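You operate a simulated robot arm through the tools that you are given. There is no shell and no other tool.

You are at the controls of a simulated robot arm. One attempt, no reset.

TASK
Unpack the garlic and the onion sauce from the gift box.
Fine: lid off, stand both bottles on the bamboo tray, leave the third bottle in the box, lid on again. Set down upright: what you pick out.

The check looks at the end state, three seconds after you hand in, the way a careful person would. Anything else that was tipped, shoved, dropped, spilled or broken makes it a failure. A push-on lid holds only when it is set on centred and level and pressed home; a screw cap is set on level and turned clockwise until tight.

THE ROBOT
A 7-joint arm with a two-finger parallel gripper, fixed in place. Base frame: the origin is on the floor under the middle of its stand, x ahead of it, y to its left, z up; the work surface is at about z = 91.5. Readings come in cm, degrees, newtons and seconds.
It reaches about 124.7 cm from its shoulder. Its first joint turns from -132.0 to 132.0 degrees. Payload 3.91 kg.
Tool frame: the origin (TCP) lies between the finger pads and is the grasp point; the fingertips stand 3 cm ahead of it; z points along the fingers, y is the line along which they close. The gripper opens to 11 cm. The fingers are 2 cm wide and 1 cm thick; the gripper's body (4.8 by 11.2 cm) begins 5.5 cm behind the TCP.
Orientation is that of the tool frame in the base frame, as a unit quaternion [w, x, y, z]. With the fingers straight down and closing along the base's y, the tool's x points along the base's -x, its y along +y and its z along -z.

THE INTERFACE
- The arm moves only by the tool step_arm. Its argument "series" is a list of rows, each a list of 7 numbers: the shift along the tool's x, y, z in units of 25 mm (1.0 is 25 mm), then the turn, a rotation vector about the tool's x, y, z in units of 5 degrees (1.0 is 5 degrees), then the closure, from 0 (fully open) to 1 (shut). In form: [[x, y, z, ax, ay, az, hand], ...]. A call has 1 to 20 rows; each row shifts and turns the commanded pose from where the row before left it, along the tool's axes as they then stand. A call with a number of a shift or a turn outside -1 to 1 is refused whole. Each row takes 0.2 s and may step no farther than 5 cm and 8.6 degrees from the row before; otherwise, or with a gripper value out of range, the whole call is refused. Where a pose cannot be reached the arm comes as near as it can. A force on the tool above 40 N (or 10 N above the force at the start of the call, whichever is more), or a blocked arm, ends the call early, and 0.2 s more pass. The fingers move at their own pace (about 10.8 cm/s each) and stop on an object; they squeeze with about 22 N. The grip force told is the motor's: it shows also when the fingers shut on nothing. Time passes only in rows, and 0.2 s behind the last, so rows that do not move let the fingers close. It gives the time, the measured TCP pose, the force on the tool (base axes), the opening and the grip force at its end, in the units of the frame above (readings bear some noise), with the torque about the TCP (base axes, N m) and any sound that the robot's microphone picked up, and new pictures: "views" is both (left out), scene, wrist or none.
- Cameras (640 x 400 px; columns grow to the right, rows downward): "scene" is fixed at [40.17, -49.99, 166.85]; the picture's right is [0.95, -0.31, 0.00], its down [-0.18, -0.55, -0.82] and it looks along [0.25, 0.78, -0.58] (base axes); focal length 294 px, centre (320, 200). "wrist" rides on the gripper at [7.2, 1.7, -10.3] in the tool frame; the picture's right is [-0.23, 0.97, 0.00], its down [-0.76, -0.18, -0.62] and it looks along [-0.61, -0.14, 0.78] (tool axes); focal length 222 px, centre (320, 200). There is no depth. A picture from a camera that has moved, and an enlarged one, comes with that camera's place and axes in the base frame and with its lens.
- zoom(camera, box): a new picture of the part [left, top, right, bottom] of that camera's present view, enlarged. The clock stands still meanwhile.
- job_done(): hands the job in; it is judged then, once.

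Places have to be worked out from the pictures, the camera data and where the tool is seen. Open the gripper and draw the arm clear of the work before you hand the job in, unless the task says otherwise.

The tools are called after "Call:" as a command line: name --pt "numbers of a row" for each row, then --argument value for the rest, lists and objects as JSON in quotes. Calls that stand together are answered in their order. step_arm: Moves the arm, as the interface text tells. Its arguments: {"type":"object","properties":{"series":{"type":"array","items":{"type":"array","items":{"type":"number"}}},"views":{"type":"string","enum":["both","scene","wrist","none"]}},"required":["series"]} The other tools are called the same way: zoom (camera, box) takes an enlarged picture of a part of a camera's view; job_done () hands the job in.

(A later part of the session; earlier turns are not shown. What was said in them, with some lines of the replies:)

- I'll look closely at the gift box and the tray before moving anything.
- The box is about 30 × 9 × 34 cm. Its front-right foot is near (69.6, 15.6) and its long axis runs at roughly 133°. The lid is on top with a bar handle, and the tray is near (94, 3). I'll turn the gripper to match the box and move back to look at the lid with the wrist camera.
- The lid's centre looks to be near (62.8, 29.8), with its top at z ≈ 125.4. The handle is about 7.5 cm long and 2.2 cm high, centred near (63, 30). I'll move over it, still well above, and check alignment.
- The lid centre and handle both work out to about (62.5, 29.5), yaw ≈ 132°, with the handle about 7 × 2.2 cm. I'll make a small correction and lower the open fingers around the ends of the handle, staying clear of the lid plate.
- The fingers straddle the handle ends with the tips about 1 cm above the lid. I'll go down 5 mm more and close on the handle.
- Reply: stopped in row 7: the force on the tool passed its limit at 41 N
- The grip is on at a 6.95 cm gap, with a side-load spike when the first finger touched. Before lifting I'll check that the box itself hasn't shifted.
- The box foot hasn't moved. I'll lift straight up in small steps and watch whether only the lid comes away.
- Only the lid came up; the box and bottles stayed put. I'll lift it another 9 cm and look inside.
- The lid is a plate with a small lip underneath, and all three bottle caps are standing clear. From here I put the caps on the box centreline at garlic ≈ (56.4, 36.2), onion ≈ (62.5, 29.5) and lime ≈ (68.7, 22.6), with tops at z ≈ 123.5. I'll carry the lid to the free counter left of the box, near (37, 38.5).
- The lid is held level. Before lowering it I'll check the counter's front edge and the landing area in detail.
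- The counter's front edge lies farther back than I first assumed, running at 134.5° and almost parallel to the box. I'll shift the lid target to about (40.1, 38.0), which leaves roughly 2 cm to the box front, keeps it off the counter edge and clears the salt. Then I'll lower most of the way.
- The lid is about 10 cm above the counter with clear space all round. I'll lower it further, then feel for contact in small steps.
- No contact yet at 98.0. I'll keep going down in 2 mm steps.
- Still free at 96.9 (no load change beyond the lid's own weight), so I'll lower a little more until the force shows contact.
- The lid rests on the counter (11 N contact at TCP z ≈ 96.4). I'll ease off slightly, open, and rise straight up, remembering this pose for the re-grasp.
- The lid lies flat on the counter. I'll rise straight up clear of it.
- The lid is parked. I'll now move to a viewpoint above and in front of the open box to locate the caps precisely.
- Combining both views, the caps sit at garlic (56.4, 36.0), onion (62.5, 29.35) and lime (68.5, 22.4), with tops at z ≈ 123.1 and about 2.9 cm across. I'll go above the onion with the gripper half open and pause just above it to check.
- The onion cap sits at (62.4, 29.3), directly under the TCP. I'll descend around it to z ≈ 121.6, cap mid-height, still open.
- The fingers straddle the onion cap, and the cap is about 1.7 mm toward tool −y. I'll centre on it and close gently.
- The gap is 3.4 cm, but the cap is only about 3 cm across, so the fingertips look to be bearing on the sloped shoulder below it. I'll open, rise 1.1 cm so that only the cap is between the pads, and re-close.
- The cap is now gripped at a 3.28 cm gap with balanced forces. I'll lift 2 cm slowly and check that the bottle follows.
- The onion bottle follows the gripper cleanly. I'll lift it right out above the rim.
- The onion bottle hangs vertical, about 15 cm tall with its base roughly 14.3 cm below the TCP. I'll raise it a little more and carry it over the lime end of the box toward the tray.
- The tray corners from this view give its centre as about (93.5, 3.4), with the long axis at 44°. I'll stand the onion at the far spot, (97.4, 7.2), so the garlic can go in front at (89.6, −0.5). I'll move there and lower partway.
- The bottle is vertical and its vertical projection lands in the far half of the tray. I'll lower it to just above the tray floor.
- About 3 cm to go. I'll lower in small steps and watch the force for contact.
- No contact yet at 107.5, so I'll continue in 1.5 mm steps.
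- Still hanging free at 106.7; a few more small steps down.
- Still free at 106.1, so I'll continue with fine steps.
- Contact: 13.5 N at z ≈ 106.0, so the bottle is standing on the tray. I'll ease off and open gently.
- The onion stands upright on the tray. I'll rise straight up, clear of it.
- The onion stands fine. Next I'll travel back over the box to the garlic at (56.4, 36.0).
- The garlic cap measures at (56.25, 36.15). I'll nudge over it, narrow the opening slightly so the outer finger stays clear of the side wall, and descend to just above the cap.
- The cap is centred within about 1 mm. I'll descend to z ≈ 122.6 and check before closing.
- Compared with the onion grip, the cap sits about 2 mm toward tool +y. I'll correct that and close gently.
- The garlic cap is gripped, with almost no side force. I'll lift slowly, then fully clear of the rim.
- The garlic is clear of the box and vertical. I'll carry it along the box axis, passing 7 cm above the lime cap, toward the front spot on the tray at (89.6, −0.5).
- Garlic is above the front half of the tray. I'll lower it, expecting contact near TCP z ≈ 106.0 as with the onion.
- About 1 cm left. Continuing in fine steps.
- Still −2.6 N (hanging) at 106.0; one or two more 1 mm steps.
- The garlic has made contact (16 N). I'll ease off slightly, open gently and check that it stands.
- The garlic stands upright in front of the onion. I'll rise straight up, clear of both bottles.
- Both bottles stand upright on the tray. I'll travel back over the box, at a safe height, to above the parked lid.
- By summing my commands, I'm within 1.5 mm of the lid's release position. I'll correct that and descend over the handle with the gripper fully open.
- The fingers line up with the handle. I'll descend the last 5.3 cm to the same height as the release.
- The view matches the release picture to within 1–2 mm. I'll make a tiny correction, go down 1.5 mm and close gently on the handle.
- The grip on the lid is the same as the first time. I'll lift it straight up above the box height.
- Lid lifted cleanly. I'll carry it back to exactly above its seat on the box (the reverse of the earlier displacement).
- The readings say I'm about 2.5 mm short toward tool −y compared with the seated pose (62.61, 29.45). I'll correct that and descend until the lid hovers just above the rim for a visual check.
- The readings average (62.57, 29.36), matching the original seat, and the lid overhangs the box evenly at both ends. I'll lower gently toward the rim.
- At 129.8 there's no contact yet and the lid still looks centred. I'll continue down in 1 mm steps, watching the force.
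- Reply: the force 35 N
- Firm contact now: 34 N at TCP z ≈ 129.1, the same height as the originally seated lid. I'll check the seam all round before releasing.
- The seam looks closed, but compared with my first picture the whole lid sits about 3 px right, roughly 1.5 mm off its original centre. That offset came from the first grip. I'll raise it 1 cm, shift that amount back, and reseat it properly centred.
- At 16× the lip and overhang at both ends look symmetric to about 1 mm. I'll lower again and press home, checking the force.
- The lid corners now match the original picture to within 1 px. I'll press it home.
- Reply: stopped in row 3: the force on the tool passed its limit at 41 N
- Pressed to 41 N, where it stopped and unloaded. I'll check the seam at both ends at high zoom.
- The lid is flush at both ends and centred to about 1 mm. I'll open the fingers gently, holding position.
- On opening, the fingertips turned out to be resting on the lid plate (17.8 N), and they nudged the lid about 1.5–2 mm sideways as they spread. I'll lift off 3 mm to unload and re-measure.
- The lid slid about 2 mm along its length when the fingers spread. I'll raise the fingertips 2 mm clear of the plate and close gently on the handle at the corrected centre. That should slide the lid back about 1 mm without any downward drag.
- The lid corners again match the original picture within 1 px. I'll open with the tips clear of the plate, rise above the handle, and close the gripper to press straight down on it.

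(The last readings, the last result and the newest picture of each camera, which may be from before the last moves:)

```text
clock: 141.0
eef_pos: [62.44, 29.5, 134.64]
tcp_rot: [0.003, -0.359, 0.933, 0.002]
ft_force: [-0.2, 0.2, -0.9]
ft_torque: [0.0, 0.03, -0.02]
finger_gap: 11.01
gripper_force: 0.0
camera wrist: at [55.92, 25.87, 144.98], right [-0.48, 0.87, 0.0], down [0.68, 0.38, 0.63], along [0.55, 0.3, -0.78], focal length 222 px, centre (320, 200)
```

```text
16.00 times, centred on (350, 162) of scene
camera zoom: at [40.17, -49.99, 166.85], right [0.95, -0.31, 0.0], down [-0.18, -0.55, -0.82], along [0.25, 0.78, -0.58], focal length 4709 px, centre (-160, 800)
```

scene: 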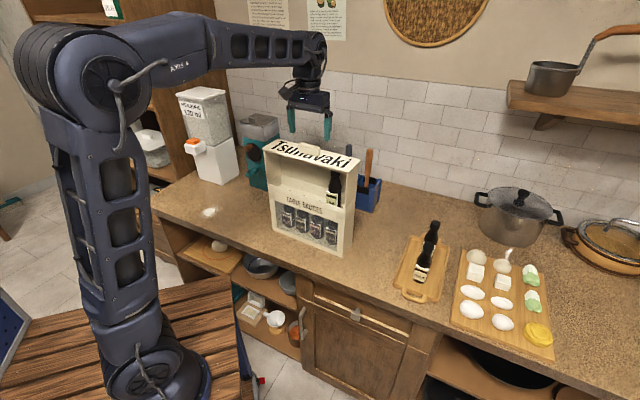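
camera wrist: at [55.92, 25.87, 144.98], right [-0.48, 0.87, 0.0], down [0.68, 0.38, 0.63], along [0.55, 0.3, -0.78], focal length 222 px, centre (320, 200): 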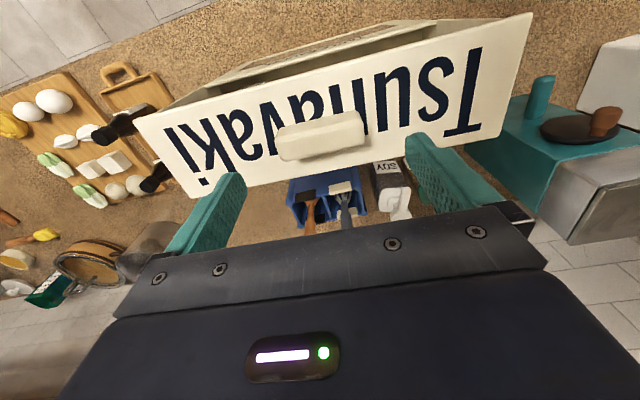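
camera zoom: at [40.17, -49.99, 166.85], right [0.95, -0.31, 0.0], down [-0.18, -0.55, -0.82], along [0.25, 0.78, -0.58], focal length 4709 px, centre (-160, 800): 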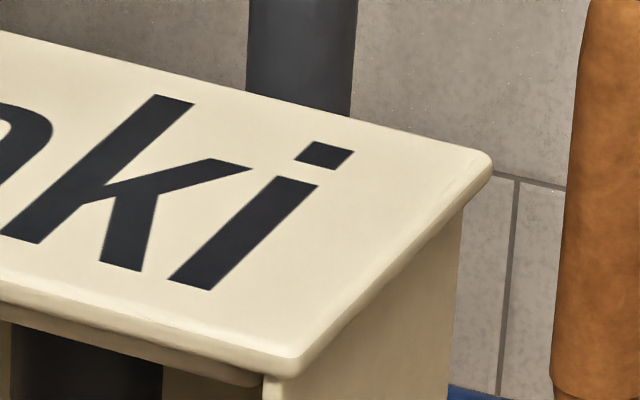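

The lid stayed exactly in place, and the handle is in its original position in the picture. I'll close the gripper and press down gently on the handle top to make sure it's home.

Call:
step_arm --pt "0 0 0 0 0 0 0.5" --pt "0 0 0 0 0 0 1" --pt "0 0 0 0 0 0 1" --pt "0 0 0.3 0 0 0 1" --pt "0 0 0.3 0 0 0 1" --pt "0 0 0.2 0 0 0 1" --pt "0 0 0.1 0 0 0 1" --pt "0 0 0 0 0 0 1" --views "wrist"

Call:
zoom --camera "scene" --box '[260, 120, 370, 190]'

```text
clock: 142.8
eef_pos: [62.4, 29.57, 132.45]
tcp_rot: [0.002, -0.359, 0.933, 0.001]
ft_force: [0.0, -0.4, 0.0]
ft_torque: [0.02, 0.02, 0.01]
finger_gap: 0.02
gripper_force: 22.3
camera wrist: at [55.91, 25.89, 142.72], right [-0.48, 0.88, 0.0], down [0.68, 0.38, 0.63], along [0.55, 0.3, -0.78], focal length 222 px, centre (320, 200)
```

wrist: 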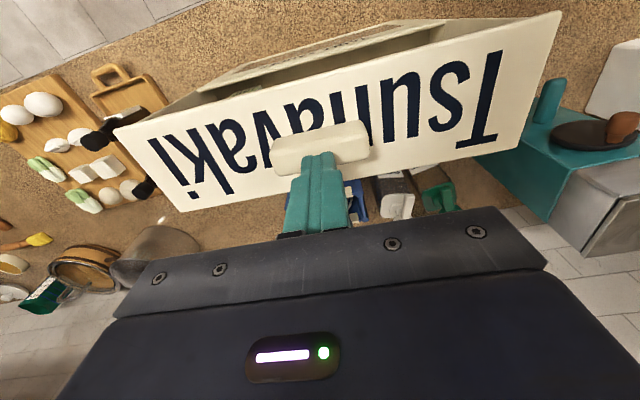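

```text
5.71 times, centred on (315, 155) of scene
camera zoom: at [40.17, -49.99, 166.85], right [0.95, -0.31, 0.0], down [-0.18, -0.55, -0.82], along [0.25, 0.78, -0.58], focal length 1682 px, centre (349, 457)
```

zoom: 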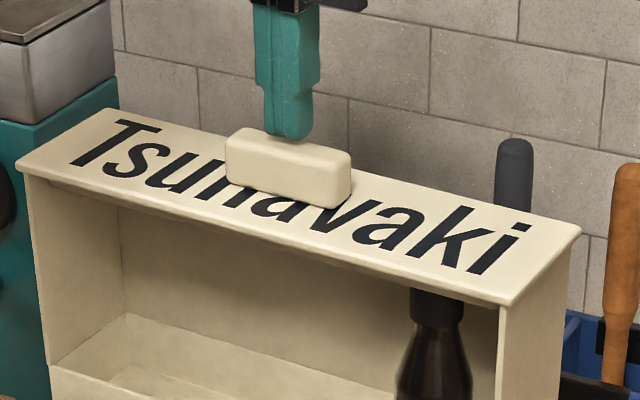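

The closed fingertips are centred over the handle, just above it. I'll lower in small steps to press.

Call:
step_arm --pt "0 0 0.08 0 0 0 1" --pt "0 0 0.08 0 0 0 1" --pt "0 0 0.06 0 0 0 1" --pt "0 0 0 0 0 0 1" --views "none"

Call:
step_arm --pt "0 0 0.06 0 0 0 1" --pt "0 0 0.06 0 0 0 1" --pt "0 0 0 0 0 0 1" --views "none"

```text
clock: 143.8
eef_pos: [62.38, 29.51, 131.98]
tcp_rot: [0.004, -0.358, 0.934, 0.001]
ft_force: [3.8, 1.2, 30.9]
ft_torque: [-0.05, -0.03, 0.03]
finger_gap: 0.0
gripper_force: 22.0
```

```text
clock: 144.2
eef_pos: [62.41, 29.5, 131.93]
tcp_rot: [0.005, -0.358, 0.934, 0.002]
ft_force: [-1.8, -3.0, 6.8]
ft_torque: [-0.11, 0.14, -0.02]
finger_gap: 0.03
gripper_force: 21.7
stopped in row 1: the force on the tool passed its limit at 44 N (the readings are from after the stop); the commanded pose is now the measured one
```

Pressed straight down with 31–44 N and it didn't give, so the lid is home. I'll rise off, open the gripper, and check.

Call:
step_arm --pt "0 0 -0.1 0 0 0 1" --pt "0 0 -0.3 0 0 0 1" --pt "0 0 -0.6 0 0 0 1" --pt "0 0 -0.9 0 0 0 1" --pt "0 0 -0.9 0 0 0 1" --pt "0 0 -0.9 0 0 0 0.5" --pt "0 0 -0.9 0 0 0 0" --pt "0 0 -0.6 0 0 0 0" --pt "0 0 0 0 0 0 0" --views "both"

Call:
zoom --camera "scene" --box '[260, 130, 370, 200]'

Call:
zoom --camera "scene" --box '[250, 125, 370, 265]'

Call:
zoom --camera "wrist" --box '[130, 0, 510, 240]'

```text
clock: 146.2
eef_pos: [62.34, 29.4, 145.03]
tcp_rot: [0.005, -0.359, 0.933, 0.002]
ft_force: [0.8, -0.5, 0.2]
ft_torque: [0.0, 0.03, -0.02]
finger_gap: 10.99
gripper_force: 0.0
camera wrist: at [55.75, 25.8, 155.36], right [-0.48, 0.88, 0.0], down [0.68, 0.37, 0.63], along [0.55, 0.31, -0.78], focal length 222 px, centre (320, 200)
```

scene: 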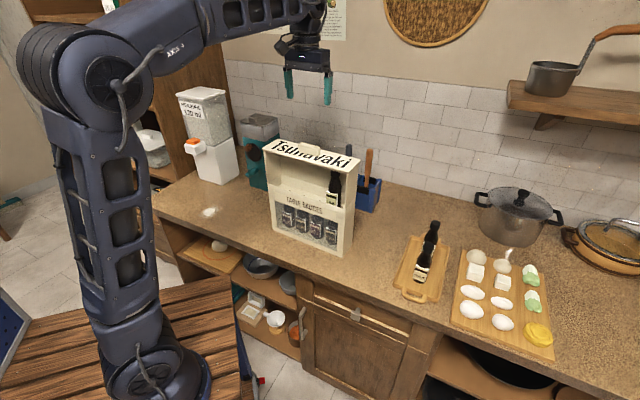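
wrist: 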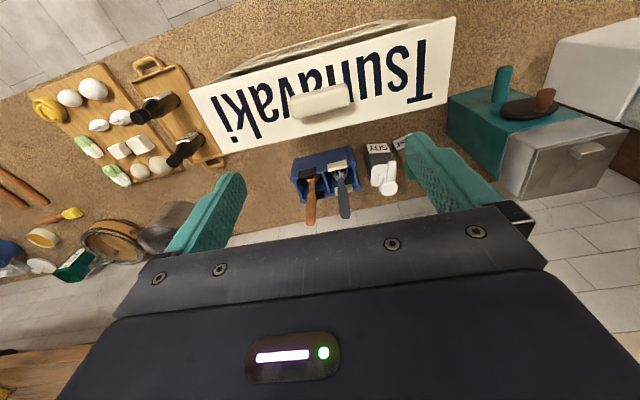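

```text
5.71 times, centred on (315, 165) of scene
camera zoom: at [40.17, -49.99, 166.85], right [0.95, -0.31, 0.0], down [-0.18, -0.55, -0.82], along [0.25, 0.78, -0.58], focal length 1682 px, centre (349, 400)
```

zoom: 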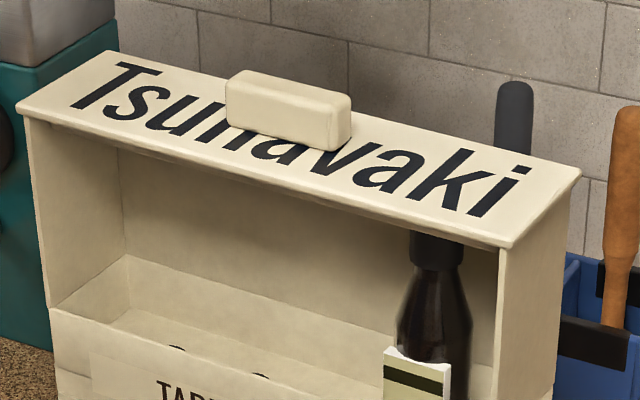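

```text
2.86 times, centred on (310, 195) of scene
camera zoom: at [40.17, -49.99, 166.85], right [0.95, -0.31, 0.0], down [-0.18, -0.55, -0.82], along [0.25, 0.78, -0.58], focal length 841 px, centre (349, 214)
```

zoom: 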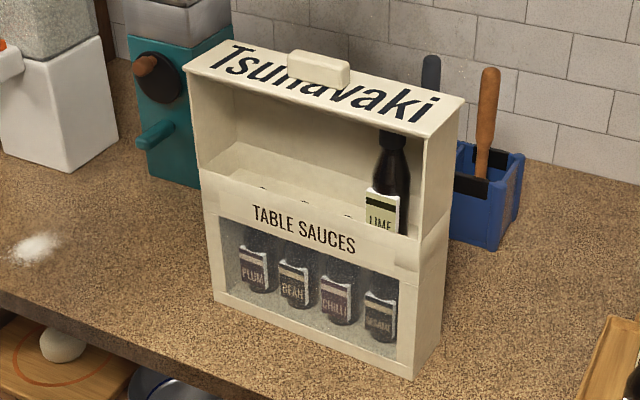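

```text
1.67 times, centred on (320, 120) of wrist
camera zoom: at [55.75, 25.8, 155.36], right [-0.48, 0.88, 0.0], down [0.68, 0.37, 0.63], along [0.55, 0.31, -0.78], focal length 370 px, centre (320, 333)
```

zoom: 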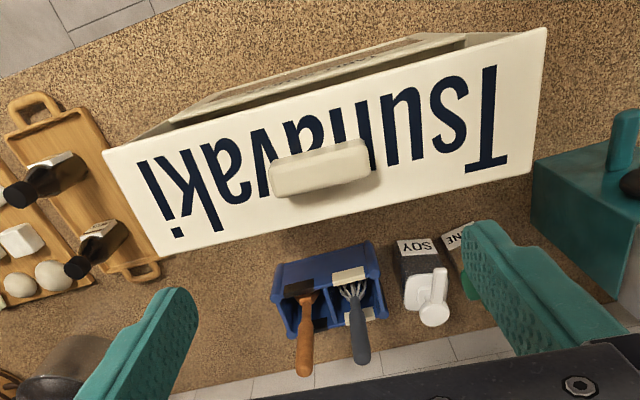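

The lid is back in its original place and flush, and the lime is still in the box. I'll draw the arm back clear of the work and take a last look at everything.

Call:
step_arm --pt "0.3 0 -0.2 0 0 0 0" --pt "0.7 0 -0.4 0 0 0 0" --pt "0.9 0 -0.4 0 0 0 0" --pt "0.9 0 -0.4 0 0 0 0" --pt "0.9 0 -0.4 0 0 0 0" --pt "0.9 0 -0.2 0 0 0 0" --pt "0.9 0 0 0 0 0 0" --pt "0.6 0 0 0 0 0 0" --pt "0.3 0 0 0 0 0 0" --pt "0 0 0 0 0 0 0" --views "both"

Call:
zoom --camera "scene" --box '[380, 190, 480, 310]'

Call:
zoom --camera "wrist" --box '[60, 60, 500, 240]'

Call:
zoom --camera "scene" --box '[250, 125, 370, 265]'

```text
clock: 148.4
eef_pos: [50.61, 18.78, 149.76]
tcp_rot: [0.004, -0.359, 0.933, 0.001]
ft_force: [0.2, -0.4, 1.4]
ft_torque: [0.0, 0.01, -0.02]
finger_gap: 11.0
gripper_force: 0.2
camera wrist: at [43.93, 15.15, 160.08], right [-0.48, 0.88, 0.0], down [0.68, 0.37, 0.63], along [0.55, 0.31, -0.78], focal length 222 px, centre (320, 200)
```

scene: 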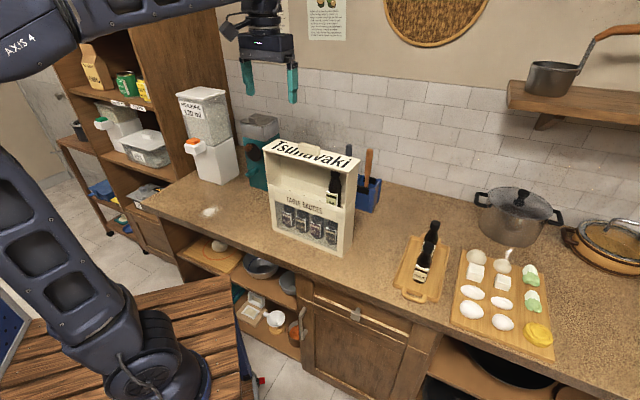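
wrist: 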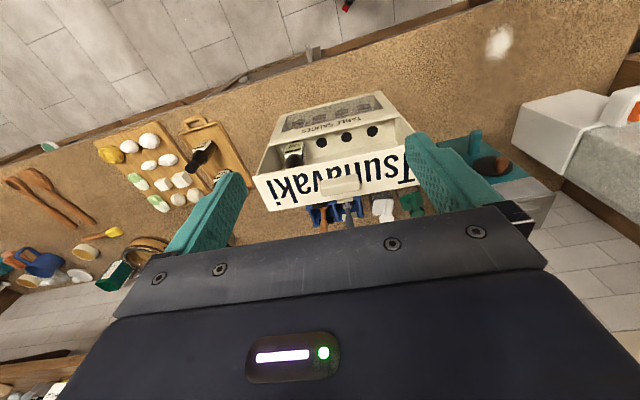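

```text
3.33 times, centred on (430, 250) of scene
camera zoom: at [40.17, -49.99, 166.85], right [0.95, -0.31, 0.0], down [-0.18, -0.55, -0.82], along [0.25, 0.78, -0.58], focal length 981 px, centre (-47, 33)
```

zoom: 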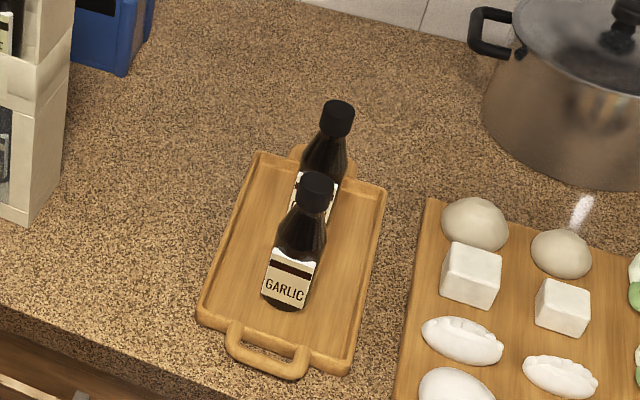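

```text
1.45 times, centred on (280, 150) of wrist
camera zoom: at [43.93, 15.15, 160.08], right [-0.48, 0.88, 0.0], down [0.68, 0.37, 0.63], along [0.55, 0.31, -0.78], focal length 323 px, centre (378, 273)
```

zoom: 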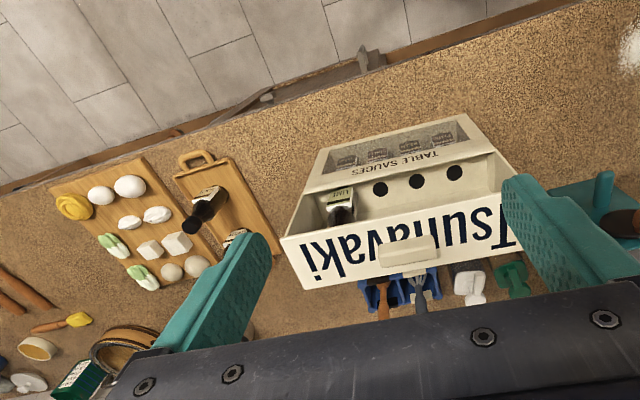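

```text
2.86 times, centred on (310, 195) of scene
camera zoom: at [40.17, -49.99, 166.85], right [0.95, -0.31, 0.0], down [-0.18, -0.55, -0.82], along [0.25, 0.78, -0.58], focal length 841 px, centre (349, 214)
```

zoom: 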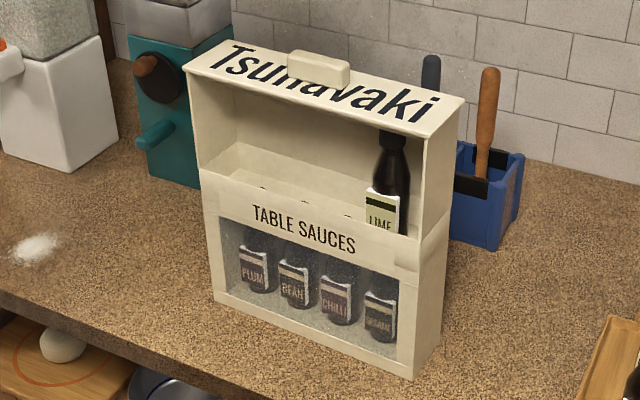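

The garlic and onion bottles stand upright on the bamboo tray, and the lime is still in the box. The lid is seated flush and centred, nothing else looks disturbed, and the arm is clear with the gripper open. I'm handing in.

Call:
job_done

```text
The job is handed in.
```

I unpacked the garlic and onion sauces and handed the job in. Both bottles stand upright on the bamboo tray, onion at the back and garlic in front. The lime bottle is still in the box.

- **Lid:** It is back on, flush at both ends, and lines up with its original position to about 1 mm. It shifted about 2 mm when I first let go of it. I slid it back, then pressed straight down on the handle with 31 N, peaking at 44 N, and it didn't give.
- **Everything else:** Nothing was tipped, dropped or spilled. In the last pictures the box, tray and the other items are where they started.
- **Arm:** The gripper is open, and the arm is drawn back clear of the counter.
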